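You operate a simulated robot arm through the tools that you are given. There is no shell and no other tool.

The job below is to be done with a simulated robot arm. You get a single attempt, and the scene is never put back.

## Task
Couple the charge cart's blue and red hoses to the air unit's ports, colour to colour, and open both handwheels.
Fine: each port's blank plug goes in the white tray before its hose goes on.

It is judged by the outcome, as a careful person would: the job done as asked, and still so three seconds after it is handed in. It fails if anything else is knocked over, pushed out of place, dropped, spilled or broken.

## Robot
A 7-joint arm with a three-finger gripper, fixed in place. Base frame: the origin is on the floor under the middle of its stand, x ahead of it, y to its left, z up. Units: mm, rad, N and s.
It reaches about 1342 mm from its shoulder. Its first joint turns from -2.897 to 2.897 rad. Payload 2.69 kg.
The tool frame sits at the grasp point between the pads (the TCP): z along the fingers, y along the line on which they close. The tips reach 30 mm beyond it. The gripper opens to 128 mm; its body begins 117 mm behind the TCP.
Orientation is that of the tool frame in the base frame, as a unit quaternion [x, y, z, w]. With the fingers straight down and closing along the base's y, the tool's x points along the base's -x, its y along +y and its z along -z.

## Interface
- The arm moves only by the tool drive_tool. Its argument "commands" is a list that holds one entry, the list of rows, each a list of 7 numbers: the shift along the base's x, y, z in units of 300 mm (1.0 is 300 mm), then the turn, a rotation vector about the base's x, y, z in units of 45 degrees (1.0 is 45 degrees), then the opening, from 0 (shut) to 1 (fully open). In form: [[[x, y, z, wx, wy, wz, gripper], ...]]. A call has 1 to 20 rows; each row is the pose to reach, as a shift and turn from the pose commanded when the call began. A call with a number of a shift or a turn outside -1 to 1 is refused whole. Each row takes 0.2 s and may step no farther than 50 mm and 0.15 rad from the row before; otherwise, or with a gripper value out of range, the whole call is refused. Where a pose cannot be reached the arm comes as near as it can. A force on the tool above 80 N (or 10 N above the force at the start of the call, whichever is more), or a blocked arm, ends the call early, and 0.2 s more pass. Each finger travels about 127 mm/s and halts on what it meets, pressing with about 42 N; the grip force reading is that of the motor and also rises with nothing between the fingers. The clock runs only during rows and for 0.2 s after the last one: add rows that repeat a pose to give the fingers time. It gives the time, the measured TCP pose, the force on the tool (base axes), the opening and the grip force at its end, in the units of the frame above (readings bear some noise), with the torque about the TCP (base axes, N m) and any sound that the robot's microphone picked up.
- Cameras (640 x 400 px; columns grow to the right, rows downward): "scene" is fixed at [219.1, 499.5, 1431.6]; the picture's right is [-0.38, -0.93, 0.00], its down [-0.56, 0.23, -0.80] and it looks along [0.74, -0.30, -0.60] (base axes); focal length 331 px, centre (320, 200). "wrist" rides on the gripper at [58, 54, -131] in the tool frame; the picture's right is [-0.68, 0.74, 0.00], its down [-0.62, -0.57, -0.55] and it looks along [-0.40, -0.37, 0.84] (tool axes); focal length 234 px, centre (320, 200). There is no depth. A picture from a camera that has moved, and an enlarged one, comes with that camera's place and axes in the base frame and with its lens.
- capture(camera): a new picture of that camera. It takes no simulated time.
- slide_trunk(by): moves the trunk up (or, below 0, down) by that many mm; the arm rides with it, the base frame stays. It gives what a move gives, with no picture.
- inspect(camera, box): a new picture of the part [left, top, right, bottom] of that camera's present view, enlarged. It takes no simulated time.
- hand_in(): hands the job in; it is judged then, once.

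Nothing tells you positions but the pictures and the camera data. Unless the task says otherwise, let go and move clear before handing in.

The tools are called as name(argument=value, ...) on one line, values as JSON. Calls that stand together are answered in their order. drive_tool: Moves the arm, as the interface text tells. Its arguments: {"type":"object","properties":{"commands":{"type":"array"}},"required":["commands"]} The other tools are called the same way: slide_trunk (by) moves the trunk up or down; capture (camera) takes a picture; inspect (camera, box) takes an enlarged picture of a part of a camera's view; hand_in () hands the job in.

At the start:

```text
t: 0.0
eef_pos: [683.5, -141.1, 1132.7]
orientation: [0.0, 1.0, 0.0, 0.0]
force: [0.4, 0.6, -0.2]
moment: [-0.03, -0.03, 0.01]
finger_gap: 128.0
finger_force: 0.1
trunk travel left (down, up): [-150.0, 200.0]
```

scene: 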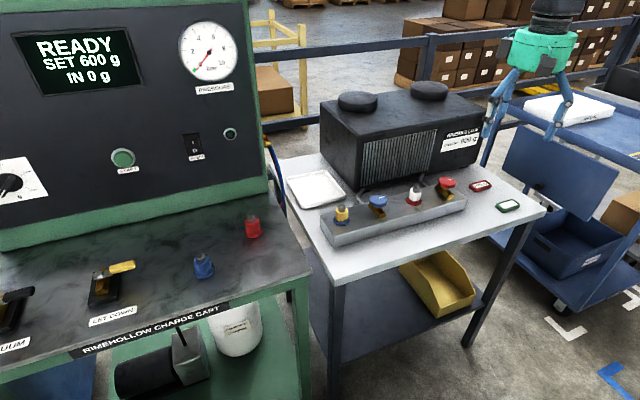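
wrist: 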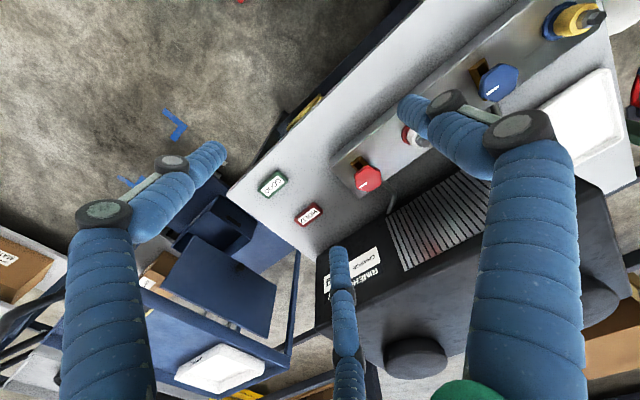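

I see a charge cart on the left with a blue and a red hose coupling on its top, and a table with an air unit whose manifold has ports and handwheels. I'll take enlarged views first to understand the parts.

inspect(camera="scene", box=[300, 150, 540, 300])

inspect(camera="scene", box=[160, 180, 340, 292])

inspect(camera="wrist", box=[320, 0, 640, 200])

inspect(camera="scene", box=[0, 0, 320, 200])

inspect(camera="scene", box=[0, 200, 320, 400])

```text
2.67 times, centred on (420, 225) of scene
camera zoom: at [219.1, 499.5, 1431.6], right [-0.38, -0.93, 0.0], down [-0.56, 0.23, -0.8], along [0.74, -0.3, -0.6], focal length 882 px, centre (53, 133)
```

zoom: 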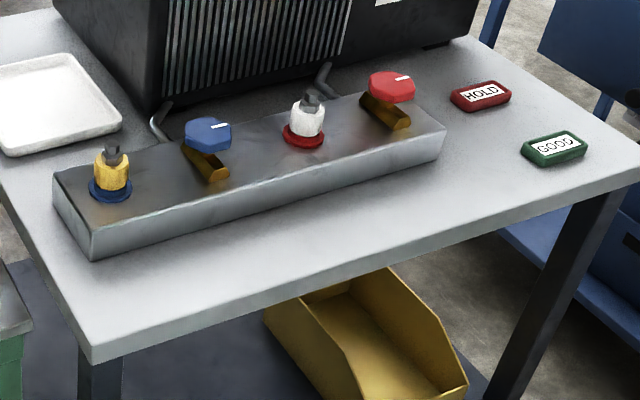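

```text
3.56 times, centred on (250, 236) of scene
camera zoom: at [219.1, 499.5, 1431.6], right [-0.38, -0.93, 0.0], down [-0.56, 0.23, -0.8], along [0.74, -0.3, -0.6], focal length 1176 px, centre (569, 72)
```

zoom: 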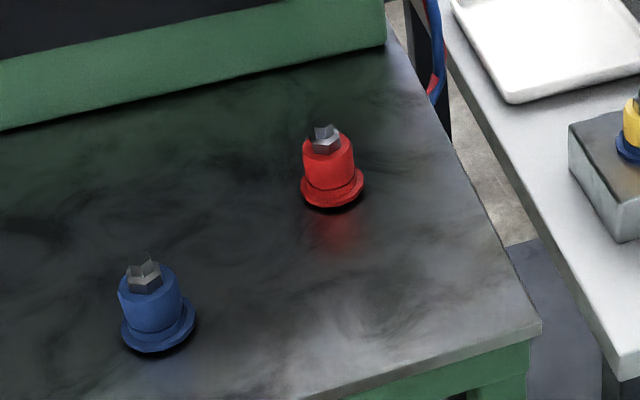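

```text
2.00 times, centred on (480, 100) of wrist
camera zoom: at [625.8, -86.1, 1265.8], right [0.68, 0.74, 0.0], down [0.62, -0.57, 0.55], along [0.4, -0.37, -0.84], focal length 468 px, centre (0, 400)
```

zoom: 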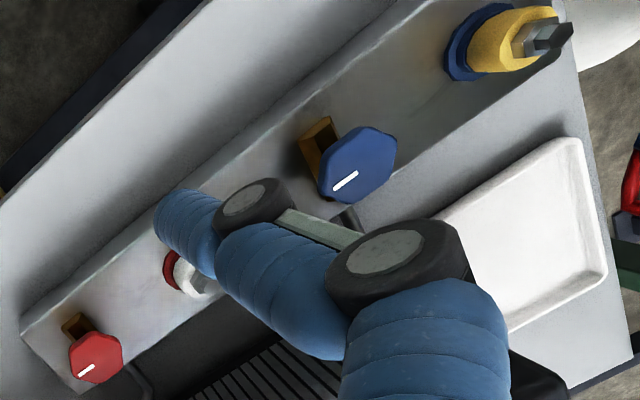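

```text
2.00 times, centred on (160, 100) of scene
camera zoom: at [219.1, 499.5, 1431.6], right [-0.38, -0.93, 0.0], down [-0.56, 0.23, -0.8], along [0.74, -0.3, -0.6], focal length 662 px, centre (640, 400)
```

zoom: 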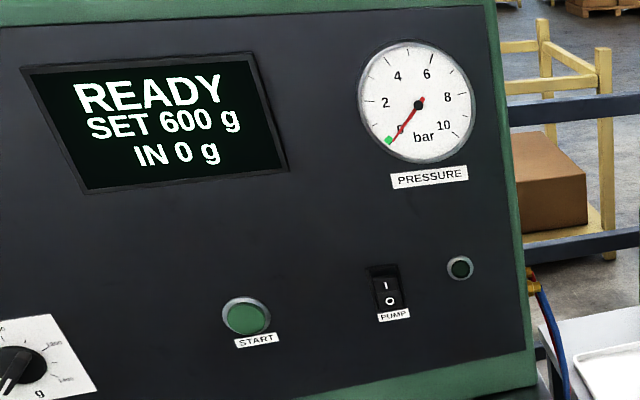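

```text
2.00 times, centred on (160, 300) of scene
camera zoom: at [219.1, 499.5, 1431.6], right [-0.38, -0.93, 0.0], down [-0.56, 0.23, -0.8], along [0.74, -0.3, -0.6], focal length 662 px, centre (640, 0)
```

zoom: 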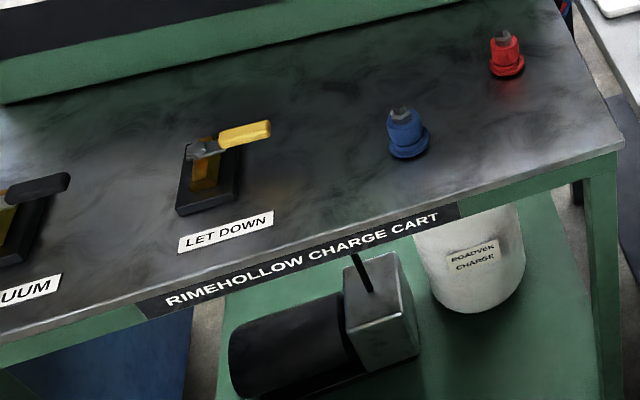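

The manifold lies along y at x≈832. The blue port has a yellow plug at y≈187, the blue wheel is at y≈78, the red port has a white plug at y≈-52, and the red wheel is at y≈-157. I'll check the gripper's shape, then move for closer looks.

inspect(camera="scene", box=[470, 0, 630, 100])

drive_tool(commands=[[[0, 0.16, 0, 0, 0, 0, 1], [0, 0.32, 0, 0, 0, 0, 1], [0, 0.48, 0, 0, 0, 0, 1], [0, 0.64, 0, 0, 0, 0, 1], [0, 0.8, 0, 0, 0, 0, 1], [0, 0.96, 0, 0, 0, 0, 1], [0, 1.0, 0, 0, 0, 0, 1]]])

```text
4.00 times, centred on (550, 50) of scene
camera zoom: at [219.1, 499.5, 1431.6], right [-0.38, -0.93, 0.0], down [-0.56, 0.23, -0.8], along [0.74, -0.3, -0.6], focal length 1323 px, centre (-600, 800)
```

zoom: 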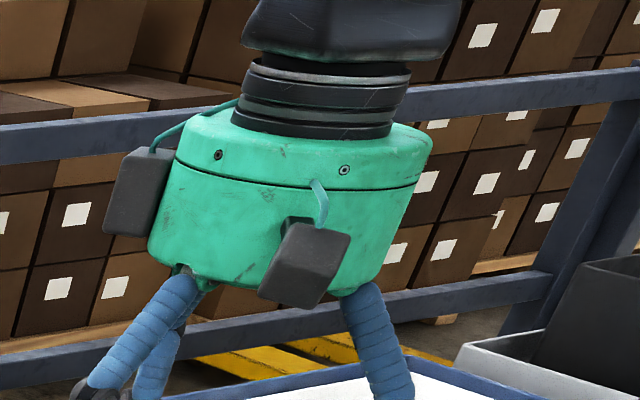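

```text
t: 1.6
eef_pos: [684.8, 163.4, 1133.8]
orientation: [0.0, 1.0, 0.0, 0.0]
force: [-0.4, 1.2, -0.5]
moment: [-0.04, 0.01, 0.0]
finger_gap: 128.1
finger_force: 0.0
trunk travel left (down, up): [-150.0, 200.0]
```

capture(camera="wrist")

capture(camera="scene")

```text
taken
camera wrist: at [625.9, 217.0, 1265.3], right [0.68, 0.74, 0.0], down [0.62, -0.56, 0.55], along [0.4, -0.37, -0.84], focal length 234 px, centre (320, 200)
```

wrist: 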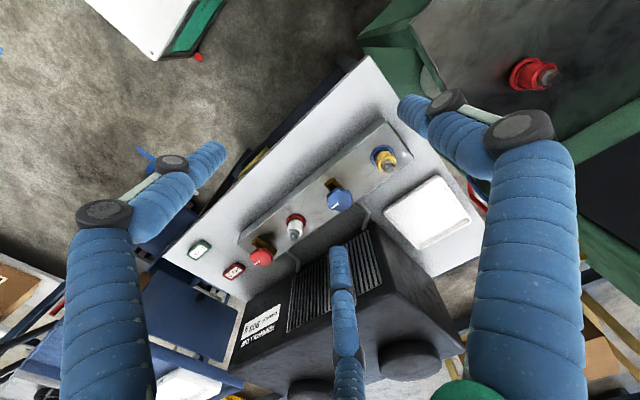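

```text
taken
```

scene: 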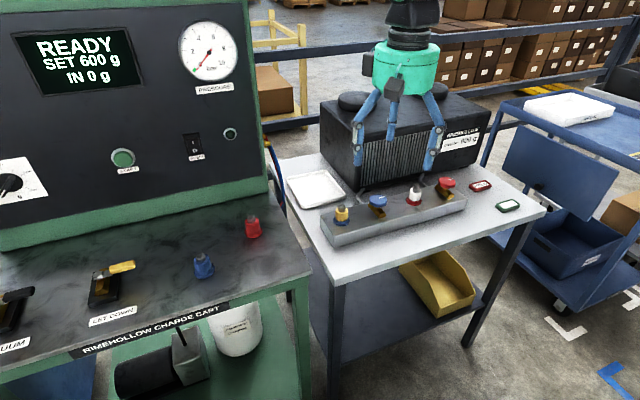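

inspect(camera="wrist", box=[460, 20, 620, 120])

inspect(camera="wrist", box=[220, 100, 460, 250])

```text
4.00 times, centred on (540, 70) of wrist
camera zoom: at [625.9, 217.0, 1265.3], right [0.68, 0.74, 0.0], down [0.62, -0.56, 0.55], along [0.4, -0.37, -0.84], focal length 937 px, centre (-560, 720)
```

zoom: 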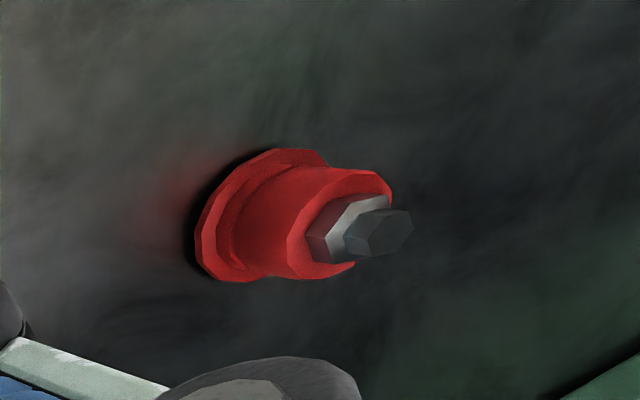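

```text
2.67 times, centred on (340, 175) of wrist
camera zoom: at [625.9, 217.0, 1265.3], right [0.68, 0.74, 0.0], down [0.62, -0.56, 0.55], along [0.4, -0.37, -0.84], focal length 624 px, centre (267, 267)
```

zoom: 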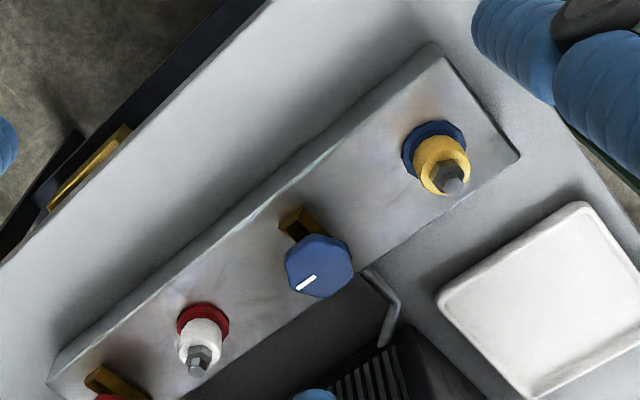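

The couplers on the cart are at roughly red (862, 424) and blue (778, 550), with tops at z≈913. The tray is near (1027, 186). I'll move in above the blue port for a closer look at the plug and wheel.

drive_tool(commands=[[[0.1, 0, 0, 0, 0, 0, 1], [0.2, 0.02, -0.05, 0, 0, 0, 1], [0.3, 0.04, -0.12, 0, 0, 0, 1], [0.4, 0.06, -0.2, 0, 0, 0, 1], [0.45, 0.08, -0.28, 0, 0, 0, 1], [0.45, 0.08, -0.33, 0, 0, 0, 1], [0.45, 0.08, -0.33, 0, 0, 0, 1]]])

capture(camera="wrist")

inspect(camera="wrist", box=[220, 100, 460, 250])

inspect(camera="scene", box=[300, 60, 540, 210])

```text
t: 3.2
eef_pos: [818.6, 184.8, 1033.4]
orientation: [0.0, 1.0, 0.0, 0.0]
force: [0.4, -0.5, 0.2]
moment: [-0.01, -0.01, -0.04]
finger_gap: 128.0
finger_force: 0.0
trunk travel left (down, up): [-150.0, 200.0]
```

```text
taken
camera wrist: at [760.2, 238.5, 1166.0], right [0.68, 0.74, 0.0], down [0.62, -0.57, 0.55], along [0.4, -0.37, -0.84], focal length 234 px, centre (320, 200)
```

wrist: 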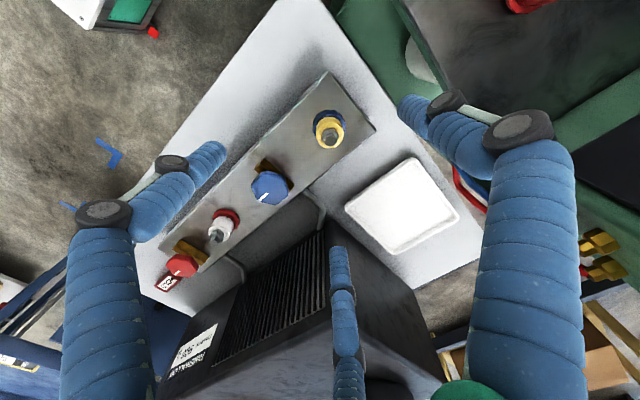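

```text
2.67 times, centred on (340, 175) of wrist
camera zoom: at [760.2, 238.5, 1166.0], right [0.68, 0.74, 0.0], down [0.62, -0.57, 0.55], along [0.4, -0.37, -0.84], focal length 624 px, centre (267, 267)
```

zoom: 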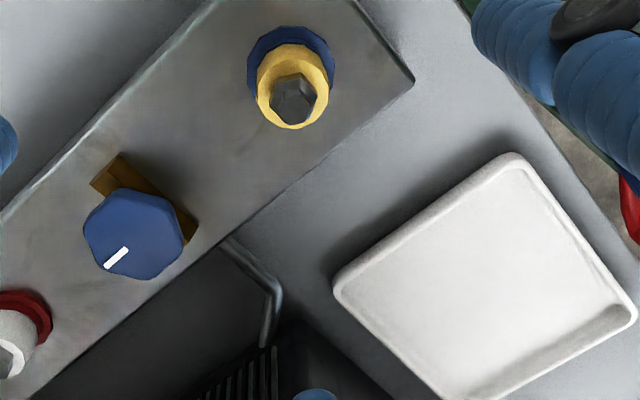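

```text
2.67 times, centred on (420, 135) of scene
camera zoom: at [219.1, 499.5, 1431.6], right [-0.38, -0.93, 0.0], down [-0.56, 0.23, -0.8], along [0.74, -0.3, -0.6], focal length 882 px, centre (53, 373)
```

zoom: 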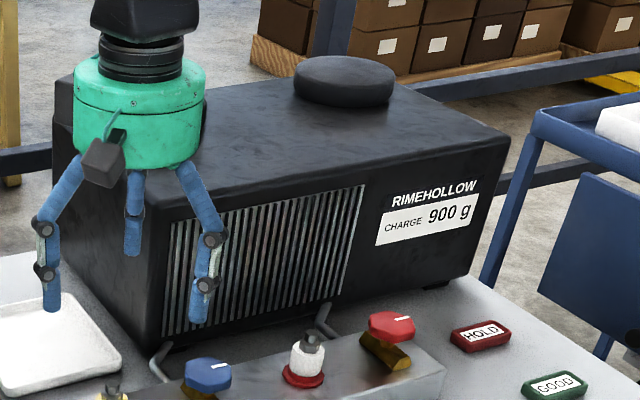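

inspect(camera="wrist", box=[296, 95, 366, 155])

inspect(camera="wrist", box=[235, 145, 305, 215])

inspect(camera="scene", box=[320, 170, 400, 230])

inspect(camera="scene", box=[400, 160, 480, 220])

```text
6.67 times, centred on (331, 125) of wrist
camera zoom: at [760.2, 238.5, 1166.0], right [0.68, 0.74, 0.0], down [0.62, -0.57, 0.55], along [0.4, -0.37, -0.84], focal length 1561 px, centre (247, 700)
```

zoom: 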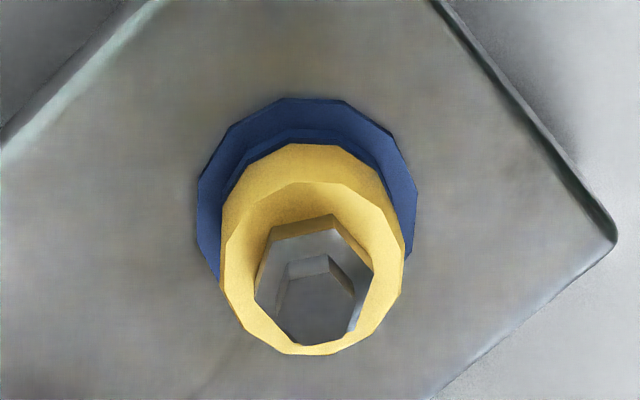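

```text
5.71 times, centred on (270, 180) of wrist
camera zoom: at [760.2, 238.5, 1166.0], right [0.68, 0.74, 0.0], down [0.62, -0.57, 0.55], along [0.4, -0.37, -0.84], focal length 1338 px, centre (606, 314)
```

zoom: 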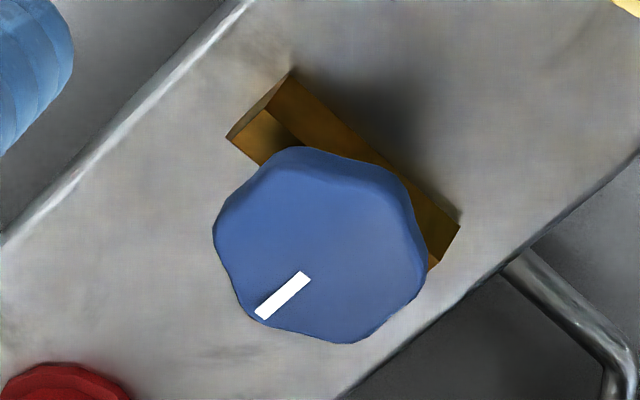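

```text
6.67 times, centred on (360, 200) of scene
camera zoom: at [219.1, 499.5, 1431.6], right [-0.38, -0.93, 0.0], down [-0.56, 0.23, -0.8], along [0.74, -0.3, -0.6], focal length 2205 px, centre (53, 200)
```

zoom: 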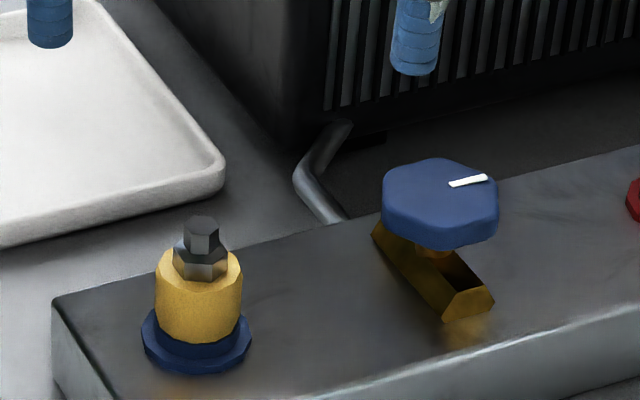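

```text
6.67 times, centred on (440, 190) of scene
camera zoom: at [219.1, 499.5, 1431.6], right [-0.38, -0.93, 0.0], down [-0.56, 0.23, -0.8], along [0.74, -0.3, -0.6], focal length 2205 px, centre (-480, 267)
```

zoom: 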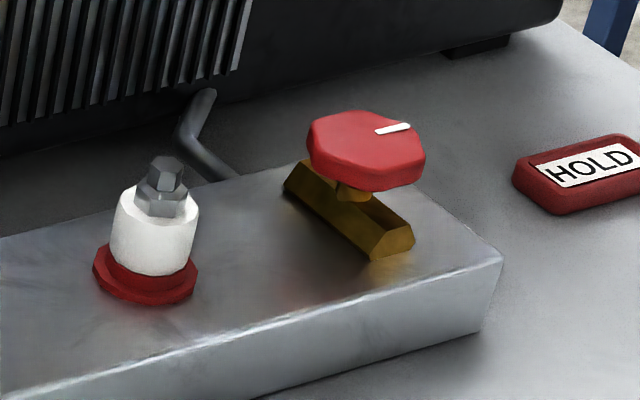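

The plug tip is at about (834.4, 186.4, 905). Its sleeve is 34 mm across and spans z≈856–886, and it sits on a blue port flange over the manifold top at z≈843. I'll narrow the fingers, come down over it, and check alignment before gripping.

drive_tool(commands=[[[0.03, 0.003, 0, 0, 0, 0, 0.6], [0.053, 0.006, -0.1, 0, 0, 0, 0.55], [0.053, 0.006, -0.2, 0, 0, 0, 0.55], [0.053, 0.006, -0.3, 0, 0, 0, 0.55], [0.053, 0.006, -0.3, 0, 0, 0, 0.55]]])

capture(camera="wrist")

inspect(camera="scene", box=[260, 100, 420, 220])

```text
t: 4.4
eef_pos: [836.8, 185.4, 942.9]
orientation: [0.0, 1.0, 0.0, 0.0]
force: [-0.2, -0.6, -0.7]
moment: [-0.01, 0.04, 0.02]
finger_gap: 70.3
finger_force: 0.0
trunk travel left (down, up): [-150.0, 200.0]
```

```text
taken
camera wrist: at [778.3, 240.5, 1075.8], right [0.68, 0.74, 0.0], down [0.62, -0.56, 0.55], along [0.4, -0.37, -0.84], focal length 234 px, centre (320, 200)
```

wrist: 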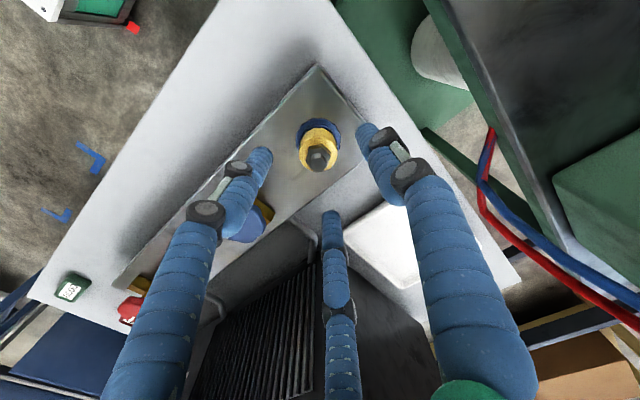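

```text
3.33 times, centred on (340, 160) of scene
camera zoom: at [219.1, 499.5, 1431.6], right [-0.38, -0.93, 0.0], down [-0.56, 0.23, -0.8], along [0.74, -0.3, -0.6], focal length 1103 px, centre (253, 333)
```

zoom: 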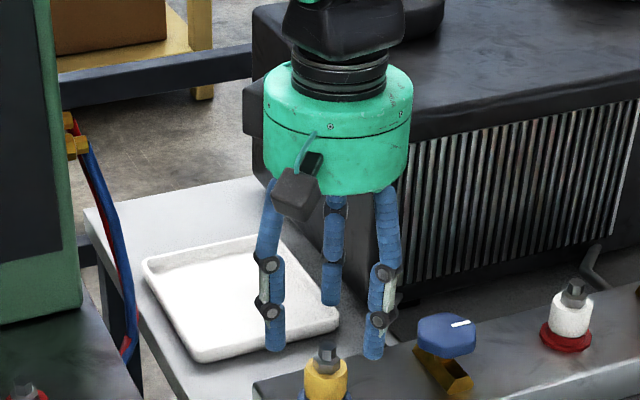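

inspect(camera="wrist", box=[285, 110, 355, 180])

inspect(camera="scene", box=[310, 180, 370, 230])

```text
5.71 times, centred on (320, 145) of wrist
camera zoom: at [778.3, 240.5, 1075.8], right [0.68, 0.74, 0.0], down [0.62, -0.56, 0.55], along [0.4, -0.37, -0.84], focal length 1338 px, centre (320, 514)
```

zoom: 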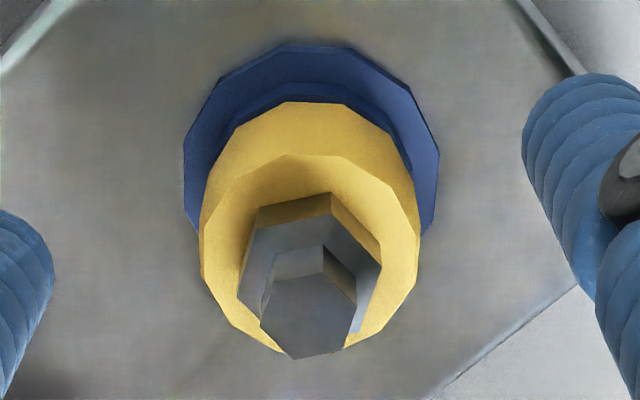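

```text
8.00 times, centred on (340, 205) of scene
camera zoom: at [219.1, 499.5, 1431.6], right [-0.38, -0.93, 0.0], down [-0.56, 0.23, -0.8], along [0.74, -0.3, -0.6], focal length 2646 px, centre (160, 160)
```

zoom: 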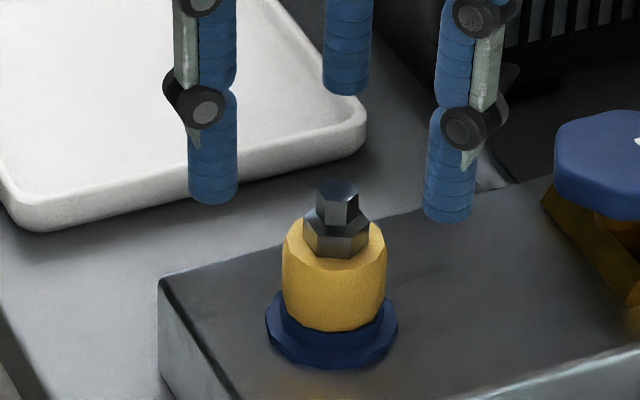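

drive_tool(commands=[[[-0.005, 0.001, -0.09, 0, 0, 0, 0.5], [-0.005, 0.001, -0.175, 0, 0, 0, 0.5], [-0.005, 0.001, -0.175, 0, 0, 0, 0.5]]])

inspect(camera="scene", box=[310, 170, 370, 230])

inspect(camera="wrist", box=[260, 120, 380, 220])

```text
t: 5.2
eef_pos: [833.2, 186.4, 891.8]
orientation: [0.001, 1.0, 0.0, -0.001]
force: [0.7, 0.6, -0.9]
moment: [0.01, 0.01, 0.0]
finger_gap: 64.1
finger_force: 0.1
trunk travel left (down, up): [-150.0, 200.0]
```

```text
6.67 times, centred on (340, 200) of scene
camera zoom: at [219.1, 499.5, 1431.6], right [-0.38, -0.93, 0.0], down [-0.56, 0.23, -0.8], along [0.74, -0.3, -0.6], focal length 2205 px, centre (187, 200)
```

zoom: 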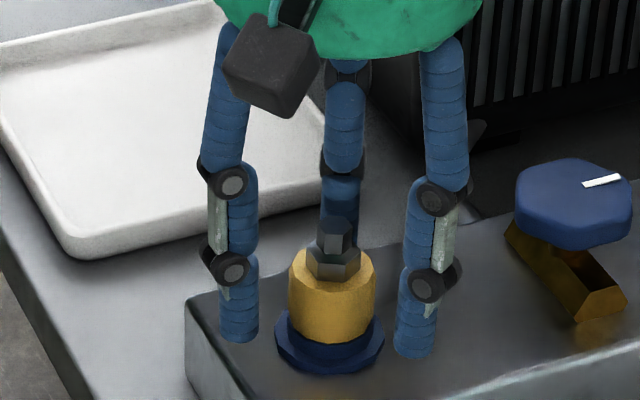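

```text
4.00 times, centred on (320, 170) of wrist
camera zoom: at [776.1, 240.3, 1023.5], right [0.68, 0.74, 0.0], down [0.62, -0.56, 0.55], along [0.4, -0.37, -0.84], focal length 937 px, centre (320, 320)
```

zoom: 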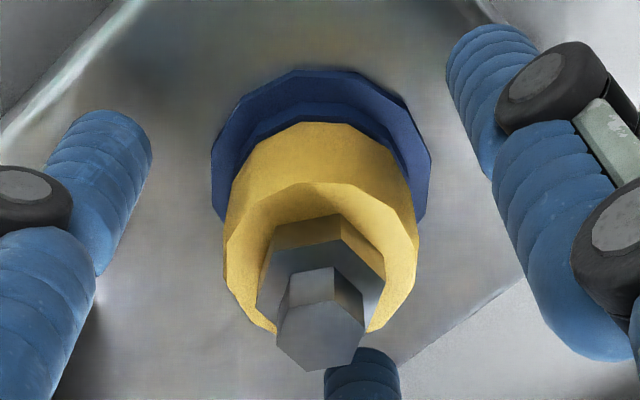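

The fingers are around the plug. I'll close on it now and hold position.

drive_tool(commands=[[[0, 0, 0, 0, 0, 0, 0.35], [0, 0, 0, 0, 0, 0, 0.2], [0, 0, 0, 0, 0, 0, 0.1], [0, 0, 0, 0, 0, 0, 0.1]]])

inspect(camera="scene", box=[310, 170, 370, 230])

inspect(camera="wrist", box=[260, 120, 380, 220])

```text
t: 6.2
eef_pos: [833.9, 185.7, 891.6]
orientation: [0.0, 1.0, 0.0, 0.0]
force: [6.1, -6.2, -2.6]
moment: [-0.23, -0.2, -0.18]
finger_gap: 33.9
finger_force: 42.0
trunk travel left (down, up): [-150.0, 200.0]
```

```text
6.67 times, centred on (340, 200) of scene
camera zoom: at [219.1, 499.5, 1431.6], right [-0.38, -0.93, 0.0], down [-0.56, 0.23, -0.8], along [0.74, -0.3, -0.6], focal length 2205 px, centre (187, 200)
```

zoom: 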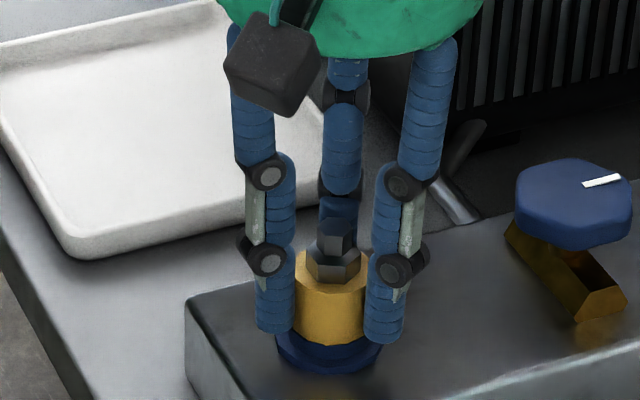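

```text
4.00 times, centred on (320, 170) of wrist
camera zoom: at [776.2, 239.8, 1023.8], right [0.68, 0.74, 0.0], down [0.62, -0.57, 0.55], along [0.4, -0.37, -0.84], focal length 937 px, centre (320, 320)
```

zoom: 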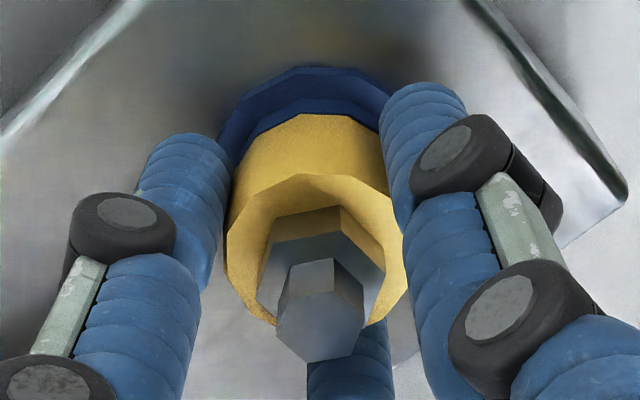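

The plug is gripped with a 33.9 mm gap. I'll try a gentle straight lift of a few millimetres and watch the force.

drive_tool(commands=[[[0, 0, 0.005, 0, 0, 0, 0.1], [0, 0, 0.01, 0, 0, 0, 0.1]]])

inspect(camera="scene", box=[310, 170, 370, 230])

```text
t: 6.8
eef_pos: [833.1, 185.7, 892.9]
orientation: [0.0, 1.0, 0.0, -0.001]
force: [6.7, -6.6, -9.3]
moment: [-0.23, -0.23, -0.17]
finger_gap: 33.8
finger_force: 42.5
trunk travel left (down, up): [-150.0, 200.0]
```

```text
6.67 times, centred on (340, 200) of scene
camera zoom: at [219.1, 499.5, 1431.6], right [-0.38, -0.93, 0.0], down [-0.56, 0.23, -0.8], along [0.74, -0.3, -0.6], focal length 2205 px, centre (187, 200)
```

zoom: 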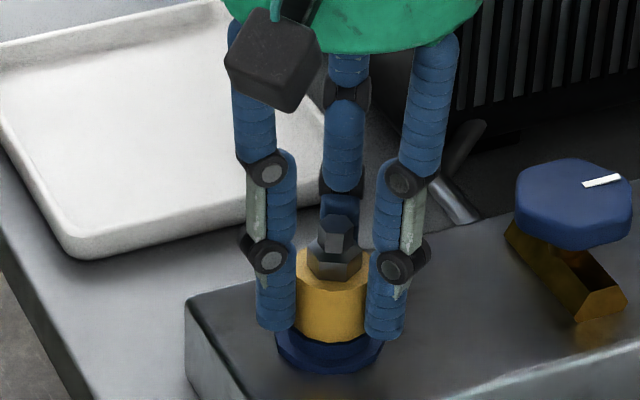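

drive_tool(commands=[[[0, 0, 0.005, 0, 0, 0, 0.1], [0, 0, 0.01, 0, 0, 0, 0.1], [0, 0, 0.01, 0, 0, 0, 0.1]]])

inspect(camera="scene", box=[310, 170, 370, 230])

```text
t: 7.6
eef_pos: [832.8, 185.7, 897.4]
orientation: [-0.001, 1.0, 0.001, 0.0]
force: [-0.2, 0.7, -1.3]
moment: [0.0, 0.04, -0.02]
finger_gap: 33.7
finger_force: 42.2
trunk travel left (down, up): [-150.0, 200.0]
```

```text
6.67 times, centred on (340, 200) of scene
camera zoom: at [219.1, 499.5, 1431.6], right [-0.38, -0.93, 0.0], down [-0.56, 0.23, -0.8], along [0.74, -0.3, -0.6], focal length 2205 px, centre (187, 200)
```

zoom: 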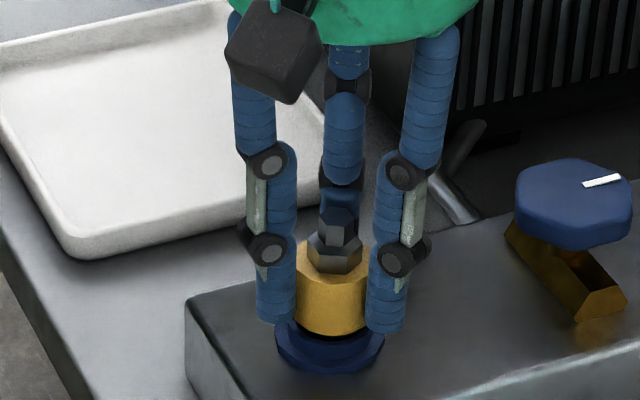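

The force dropped to near zero, so the plug has come free of its seat. I'll lift it clear and confirm.

drive_tool(commands=[[[0, 0, 0.04, 0, 0, 0, 0.1], [0, 0, 0.1, 0, 0, 0, 0.1], [0, 0, 0.2, 0, 0, 0, 0.1], [0, 0, 0.2, 0, 0, 0, 0.1]]])

inspect(camera="scene", box=[300, 140, 380, 230])

inspect(camera="wrist", box=[260, 100, 420, 220])

```text
t: 8.6
eef_pos: [830.9, 186.9, 957.8]
orientation: [0.0, 1.0, 0.0, -0.001]
force: [-0.6, 0.2, -1.0]
moment: [0.02, -0.04, 0.0]
finger_gap: 33.7
finger_force: 41.9
trunk travel left (down, up): [-150.0, 200.0]
```

```text
4.44 times, centred on (340, 185) of scene
camera zoom: at [219.1, 499.5, 1431.6], right [-0.38, -0.93, 0.0], down [-0.56, 0.23, -0.8], along [0.74, -0.3, -0.6], focal length 1470 px, centre (231, 267)
```

zoom: 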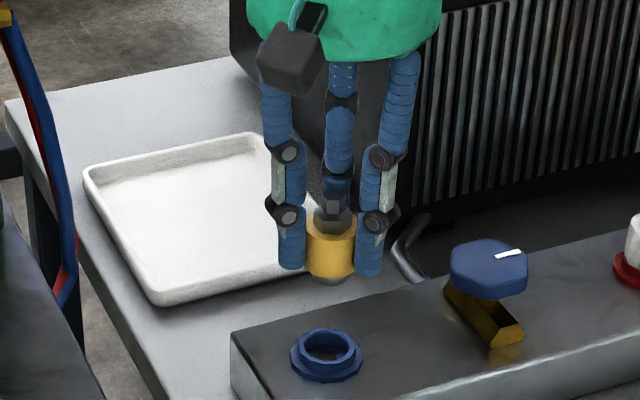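

```text
3.33 times, centred on (340, 160) of wrist
camera zoom: at [773.5, 241.5, 1090.3], right [0.68, 0.74, 0.0], down [0.62, -0.56, 0.55], along [0.4, -0.37, -0.84], focal length 781 px, centre (253, 333)
```

zoom: 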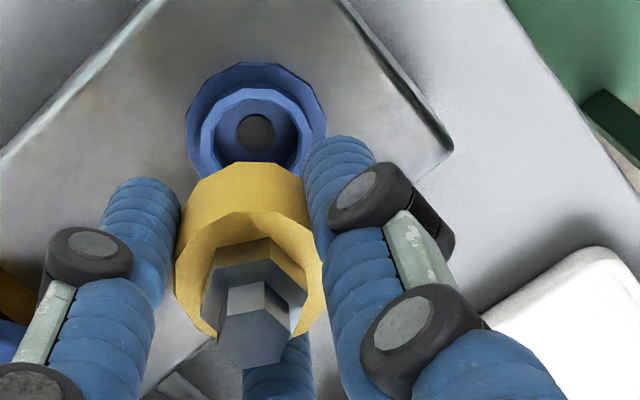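

The plug is off and has a short stub on its underside, and the port is a blue ring socket. I'll carry the plug to the tray, near (1000, 190), and lower it.

drive_tool(commands=[[[0.14, 0.003, 0, 0, 0, 0, 0.1], [0.28, 0.006, 0, 0, 0, 0, 0.1], [0.42, 0.01, 0, 0, 0, 0, 0.1], [0.565, 0.01, 0, 0, 0, 0, 0.1], [0.565, 0.01, -0.12, 0, 0, 0, 0.1], [0.565, 0.01, -0.24, 0, 0, 0, 0.1], [0.565, 0.01, -0.24, 0, 0, 0, 0.1]]])

inspect(camera="scene", box=[270, 110, 390, 220])

capture(camera="wrist")

```text
t: 10.2
eef_pos: [1005.0, 189.2, 883.5]
orientation: [0.0, 1.0, 0.001, 0.001]
force: [0.7, 0.5, -1.8]
moment: [-0.01, 0.03, -0.01]
finger_gap: 33.9
finger_force: 41.9
trunk travel left (down, up): [-150.0, 200.0]
```

```text
3.64 times, centred on (330, 165) of scene
camera zoom: at [219.1, 499.5, 1431.6], right [-0.38, -0.93, 0.0], down [-0.56, 0.23, -0.8], along [0.74, -0.3, -0.6], focal length 1203 px, centre (284, 327)
```

zoom: 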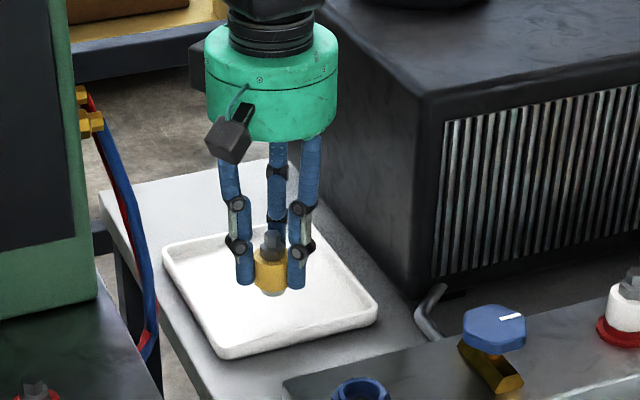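

```text
taken
camera wrist: at [946.1, 243.3, 1016.9], right [0.68, 0.74, 0.0], down [0.62, -0.56, 0.55], along [0.4, -0.37, -0.84], focal length 234 px, centre (320, 200)
```

wrist: 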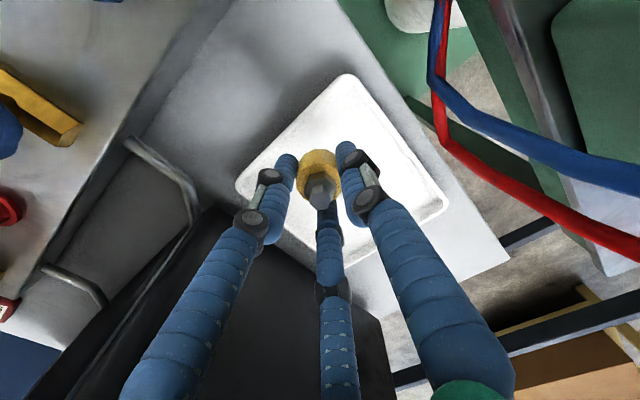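

drive_tool(commands=[[[0, 0, -0.05, 0, 0, 0, 0.1], [0, 0, -0.08, 0, 0, 0, 0.1], [0, 0, -0.1, 0, 0, 0, 0.1], [0, 0, -0.1, 0, 0, 0, 0.1]]])

inspect(camera="scene", box=[300, 150, 380, 210])

inspect(camera="wrist", box=[250, 120, 390, 220])

```text
t: 11.2
eef_pos: [1002.3, 189.1, 856.5]
orientation: [0.0, 1.0, -0.001, 0.0]
force: [0.0, 0.1, -0.4]
moment: [-0.03, -0.01, 0.01]
finger_gap: 33.8
finger_force: 41.9
trunk travel left (down, up): [-150.0, 200.0]
```

```text
6.67 times, centred on (340, 180) of scene
camera zoom: at [219.1, 499.5, 1431.6], right [-0.38, -0.93, 0.0], down [-0.56, 0.23, -0.8], along [0.74, -0.3, -0.6], focal length 2205 px, centre (187, 333)
```

zoom: 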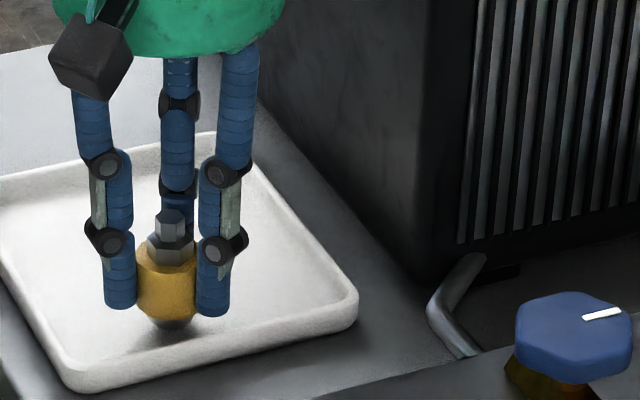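

```text
4.00 times, centred on (320, 170) of wrist
camera zoom: at [944.2, 242.4, 988.1], right [0.68, 0.74, 0.0], down [0.62, -0.57, 0.55], along [0.4, -0.37, -0.84], focal length 937 px, centre (320, 320)
```

zoom: 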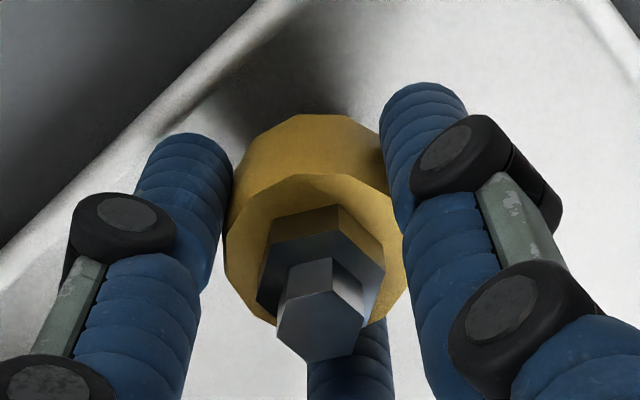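

drive_tool(commands=[[[0, 0, -0.01, 0, 0, 0, 0.1], [0, 0, -0.02, 0, 0, 0, 0.1], [0, 0, -0.02, 0, 0, 0, 0.1]]])

inspect(camera="scene", box=[300, 150, 380, 210])

```text
t: 12.0
eef_pos: [1003.2, 187.8, 850.7]
orientation: [0.0, 1.0, 0.0, -0.001]
force: [1.1, 0.9, 0.0]
moment: [0.05, 0.01, -0.03]
finger_gap: 33.4
finger_force: 42.2
trunk travel left (down, up): [-150.0, 200.0]
```

```text
6.67 times, centred on (340, 180) of scene
camera zoom: at [219.1, 499.5, 1431.6], right [-0.38, -0.93, 0.0], down [-0.56, 0.23, -0.8], along [0.74, -0.3, -0.6], focal length 2205 px, centre (187, 333)
```

zoom: 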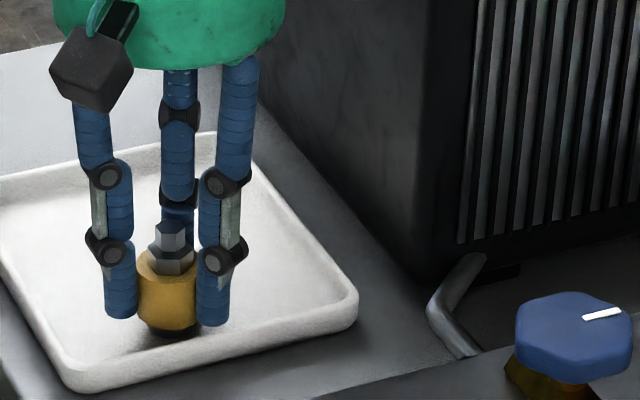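

drive_tool(commands=[[[0, 0, -0.007, 0, 0, 0, 0.1], [0, 0, -0.012, 0, 0, 0, 0.1], [0, 0, -0.012, 0, 0, 0, 0.1]]])

inspect(camera="scene", box=[310, 170, 360, 210])

```text
t: 12.8
eef_pos: [1003.5, 188.7, 849.4]
orientation: [0.0, 1.0, 0.0, 0.001]
force: [-3.4, -3.4, 21.1]
moment: [-0.15, 0.23, -0.08]
finger_gap: 33.8
finger_force: 42.0
trunk travel left (down, up): [-150.0, 200.0]
```

```text
10.00 times, centred on (335, 190) of scene
camera zoom: at [219.1, 499.5, 1431.6], right [-0.38, -0.93, 0.0], down [-0.56, 0.23, -0.8], along [0.74, -0.3, -0.6], focal length 3308 px, centre (170, 300)
```

zoom: 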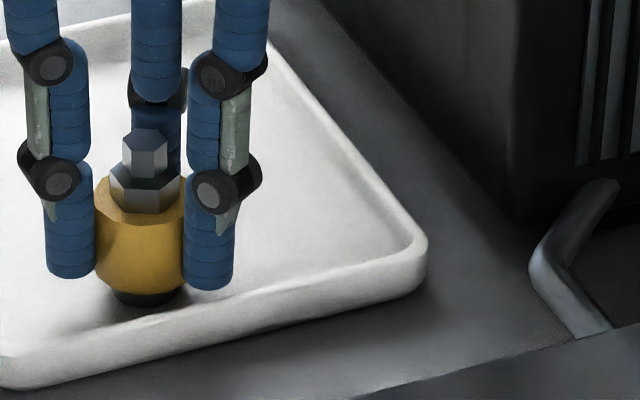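

The plug's stub touches the tray floor at 21 N. I'll ease up about 2.5 mm, then open the fingers gradually.

drive_tool(commands=[[[0, 0, 0.008, 0, 0, 0, 0.1], [0, 0, 0.008, 0, 0, 0, 0.1], [0, 0, 0.008, 0, 0, 0, 0.28], [0, 0, 0.008, 0, 0, 0, 0.32], [0, 0, 0.008, 0, 0, 0, 0.4], [0, 0, 0.008, 0, 0, 0, 0.45]]])

inspect(camera="scene", box=[300, 150, 380, 210])

inspect(camera="wrist", box=[250, 120, 390, 220])

```text
t: 14.2
eef_pos: [1001.5, 189.0, 847.1]
orientation: [0.0, 1.0, 0.0, -0.001]
force: [-0.7, -0.1, 0.3]
moment: [-0.02, 0.03, -0.01]
finger_gap: 58.4
finger_force: 0.0
trunk travel left (down, up): [-150.0, 200.0]
```

```text
6.67 times, centred on (340, 180) of scene
camera zoom: at [219.1, 499.5, 1431.6], right [-0.38, -0.93, 0.0], down [-0.56, 0.23, -0.8], along [0.74, -0.3, -0.6], focal length 2205 px, centre (187, 333)
```

zoom: 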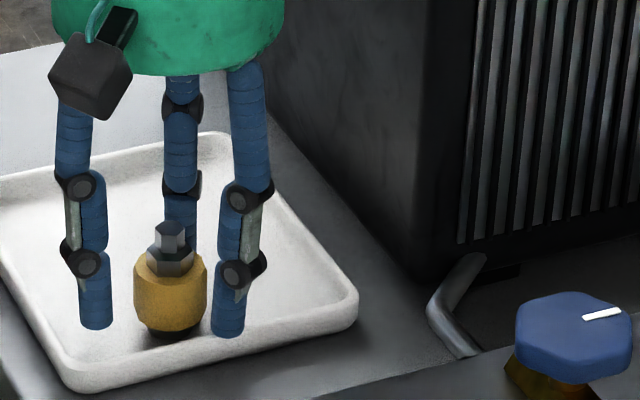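

```text
4.00 times, centred on (320, 170) of wrist
camera zoom: at [944.2, 242.8, 979.7], right [0.68, 0.74, 0.0], down [0.62, -0.56, 0.55], along [0.4, -0.37, -0.84], focal length 937 px, centre (320, 320)
```

zoom: 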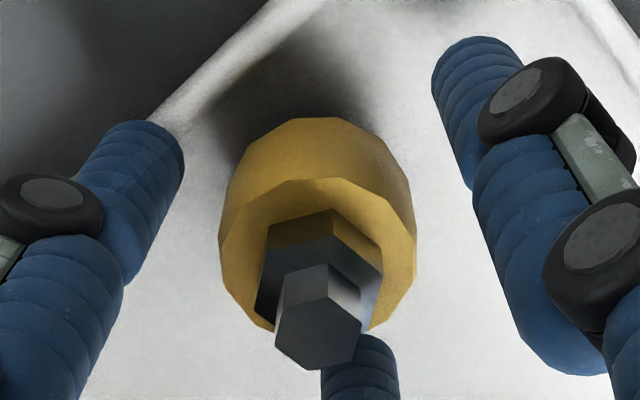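

The yellow plug is standing in the tray. Next I'll raise, back off in x, then move along the manifold to the red port's white plug at about (833, -44).

drive_tool(commands=[[[0, 0, 0.12, 0, 0, 0, 0.45], [0, 0, 0.26, 0, 0, 0, 0.45], [0, 0, 0.38, 0, 0, 0, 0.45], [-0.15, 0, 0.38, 0, 0, 0, 0.5], [-0.3, 0, 0.38, 0, 0, 0, 0.5], [-0.45, -0.02, 0.38, 0, 0, 0, 0.55], [-0.56, -0.12, 0.38, 0, 0, 0, 0.55], [-0.56, -0.27, 0.38, 0, 0, 0, 0.55], [-0.56, -0.42, 0.38, 0, 0, 0, 0.55], [-0.56, -0.57, 0.38, 0, 0, 0, 0.55], [-0.56, -0.72, 0.38, 0, 0, 0, 0.55], [-0.56, -0.775, 0.38, 0, 0, 0, 0.55], [-0.56, -0.775, 0.38, 0, 0, 0, 0.55]]])

capture(camera="wrist")

inspect(camera="wrist", box=[285, 110, 355, 180])

capture(camera="scene")

```text
t: 17.0
eef_pos: [835.0, -42.8, 961.0]
orientation: [-0.001, 1.0, 0.0, 0.0]
force: [0.9, 0.0, -0.6]
moment: [-0.01, 0.0, 0.01]
finger_gap: 70.3
finger_force: 0.1
trunk travel left (down, up): [-150.0, 200.0]
```

```text
taken
camera wrist: at [776.4, 11.3, 1094.5], right [0.68, 0.74, 0.0], down [0.62, -0.57, 0.55], along [0.4, -0.37, -0.84], focal length 234 px, centre (320, 200)
```

wrist: 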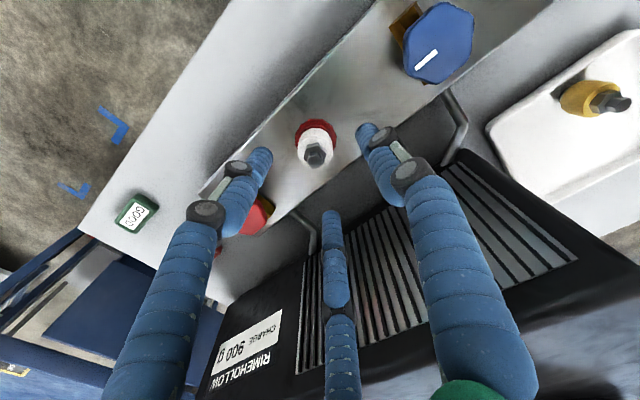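

```text
5.71 times, centred on (320, 145) of wrist
camera zoom: at [776.4, 11.3, 1094.5], right [0.68, 0.74, 0.0], down [0.62, -0.57, 0.55], along [0.4, -0.37, -0.84], focal length 1338 px, centre (320, 514)
```

zoom: 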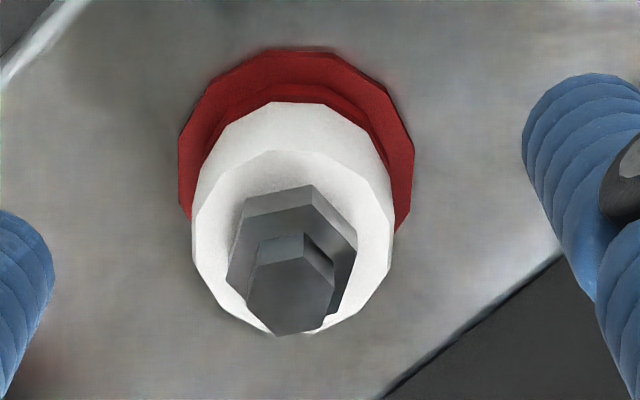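

```text
taken
```

scene: 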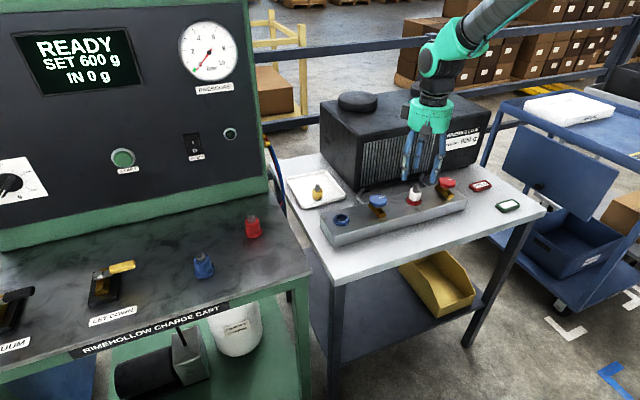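

drive_tool(commands=[[[0, -0.014, -0.06, 0, 0, 0, 0.5], [0, -0.014, -0.15, 0, 0, 0, 0.5], [0, -0.014, -0.231, 0, 0, 0, 0.5], [0, -0.014, -0.231, 0, 0, 0, 0.5]]])

inspect(camera="scene", box=[380, 150, 460, 220])

inspect(camera="wrist", box=[260, 120, 380, 220])

```text
t: 18.0
eef_pos: [835.2, -46.7, 892.8]
orientation: [0.0, 1.0, 0.0, 0.001]
force: [0.5, 0.1, 0.2]
moment: [-0.03, 0.04, 0.01]
finger_gap: 63.8
finger_force: 0.0
trunk travel left (down, up): [-150.0, 200.0]
```

```text
5.71 times, centred on (420, 185) of scene
camera zoom: at [219.1, 499.5, 1431.6], right [-0.38, -0.93, 0.0], down [-0.56, 0.23, -0.8], along [0.74, -0.3, -0.6], focal length 1890 px, centre (-251, 286)
```

zoom: 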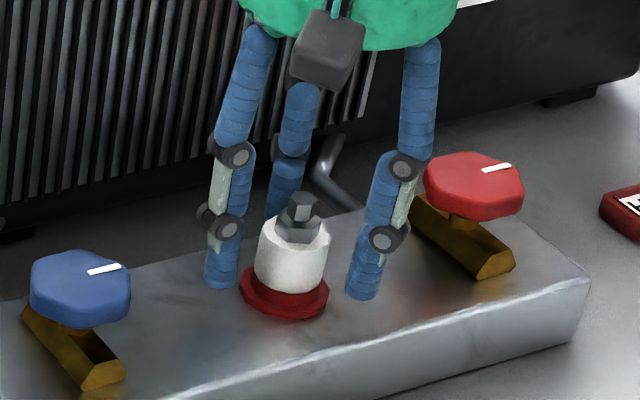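

```text
4.00 times, centred on (320, 170) of wrist
camera zoom: at [777.4, 6.9, 1025.1], right [0.68, 0.74, 0.0], down [0.62, -0.57, 0.55], along [0.4, -0.37, -0.84], focal length 937 px, centre (320, 320)
```

zoom: 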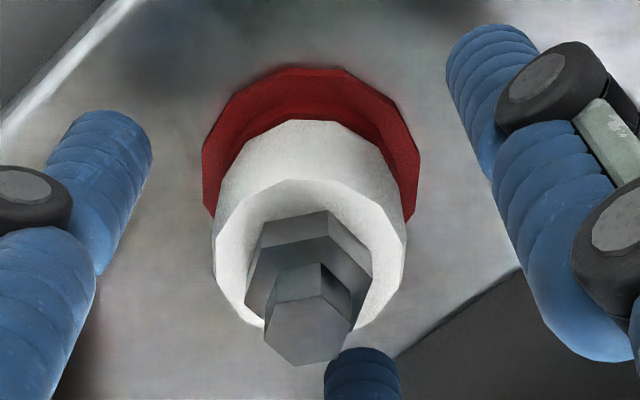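

drive_tool(commands=[[[-0.005, -0.005, 0, 0, 0, 0, 0.5], [-0.005, -0.005, 0, 0, 0, 0, 0.35], [-0.005, -0.005, 0, 0, 0, 0, 0.2], [-0.005, -0.005, 0, 0, 0, 0, 0.1], [-0.005, -0.005, 0, 0, 0, 0, 0.1]]])

drive_tool(commands=[[[0, 0, 0.01, 0, 0, 0, 0.1], [0, 0, 0.02, 0, 0, 0, 0.1], [0, 0, 0.02, 0, 0, 0, 0.1]]])

```text
t: 19.2
eef_pos: [833.6, -49.2, 893.0]
orientation: [0.0, 1.0, 0.0, 0.0]
force: [7.8, -6.3, -1.2]
moment: [-0.35, -0.43, -0.14]
finger_gap: 33.7
finger_force: 42.2
trunk travel left (down, up): [-150.0, 200.0]
```

```text
t: 20.0
eef_pos: [832.9, -48.7, 900.5]
orientation: [0.0, 1.0, 0.0, 0.0]
force: [1.1, -0.6, -0.5]
moment: [0.02, 0.0, -0.01]
finger_gap: 33.7
finger_force: 42.2
trunk travel left (down, up): [-150.0, 200.0]
```

The white plug popped free too. I'll lift it and carry it back the same way to a clear spot in the tray, near (1082, 182).

drive_tool(commands=[[[0, 0, 0.1, 0, 0, 0, 0.1], [0, 0, 0.2, 0, 0, 0, 0.1], [0, 0.15, 0.22, 0, 0, 0, 0.1], [0, 0.3, 0.22, 0, 0, 0, 0.1], [0, 0.45, 0.22, 0, 0, 0, 0.1], [0, 0.6, 0.22, 0, 0, 0, 0.1], [0.1, 0.7, 0.22, 0, 0, 0, 0.1], [0.23, 0.775, 0.22, 0, 0, 0, 0.1], [0.38, 0.775, 0.22, 0, 0, 0, 0.1], [0.53, 0.775, 0.22, 0, 0, 0, 0.1], [0.68, 0.775, 0.22, 0, 0, 0, 0.1], [0.83, 0.775, 0.22, 0, 0, 0, 0.1], [0.83, 0.775, 0.22, 0, 0, 0, 0.1]]])

capture(camera="wrist")

inspect(camera="scene", box=[260, 70, 460, 230])

```text
t: 22.8
eef_pos: [1076.3, 181.9, 951.9]
orientation: [0.0, 1.0, -0.001, -0.008]
force: [-1.2, -0.7, -7.7]
moment: [-0.03, -0.17, 0.03]
finger_gap: 33.5
finger_force: 42.0
trunk travel left (down, up): [-150.0, 200.0]
```

```text
taken
camera wrist: at [1020.1, 237.0, 1084.1], right [0.68, 0.74, -0.01], down [0.62, -0.56, 0.54], along [0.39, -0.37, -0.84], focal length 234 px, centre (320, 200)
```

wrist: 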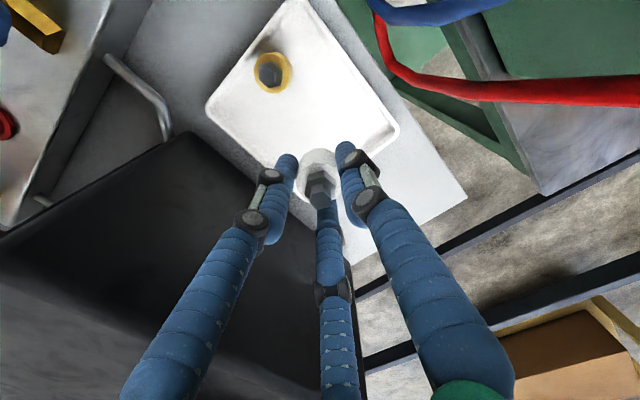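

```text
2.50 times, centred on (360, 150) of scene
camera zoom: at [219.1, 499.5, 1431.6], right [-0.38, -0.93, 0.0], down [-0.56, 0.23, -0.8], along [0.74, -0.3, -0.6], focal length 827 px, centre (220, 325)
```

zoom: 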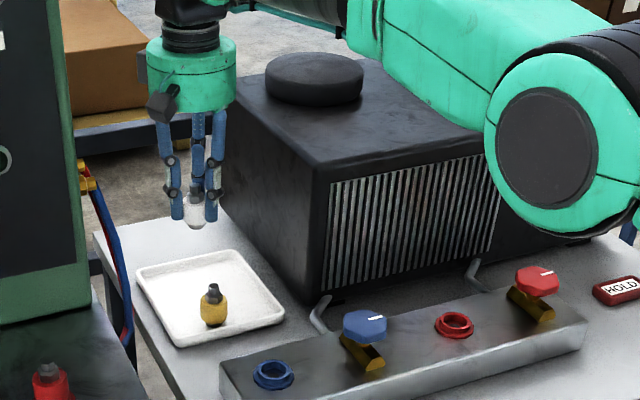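

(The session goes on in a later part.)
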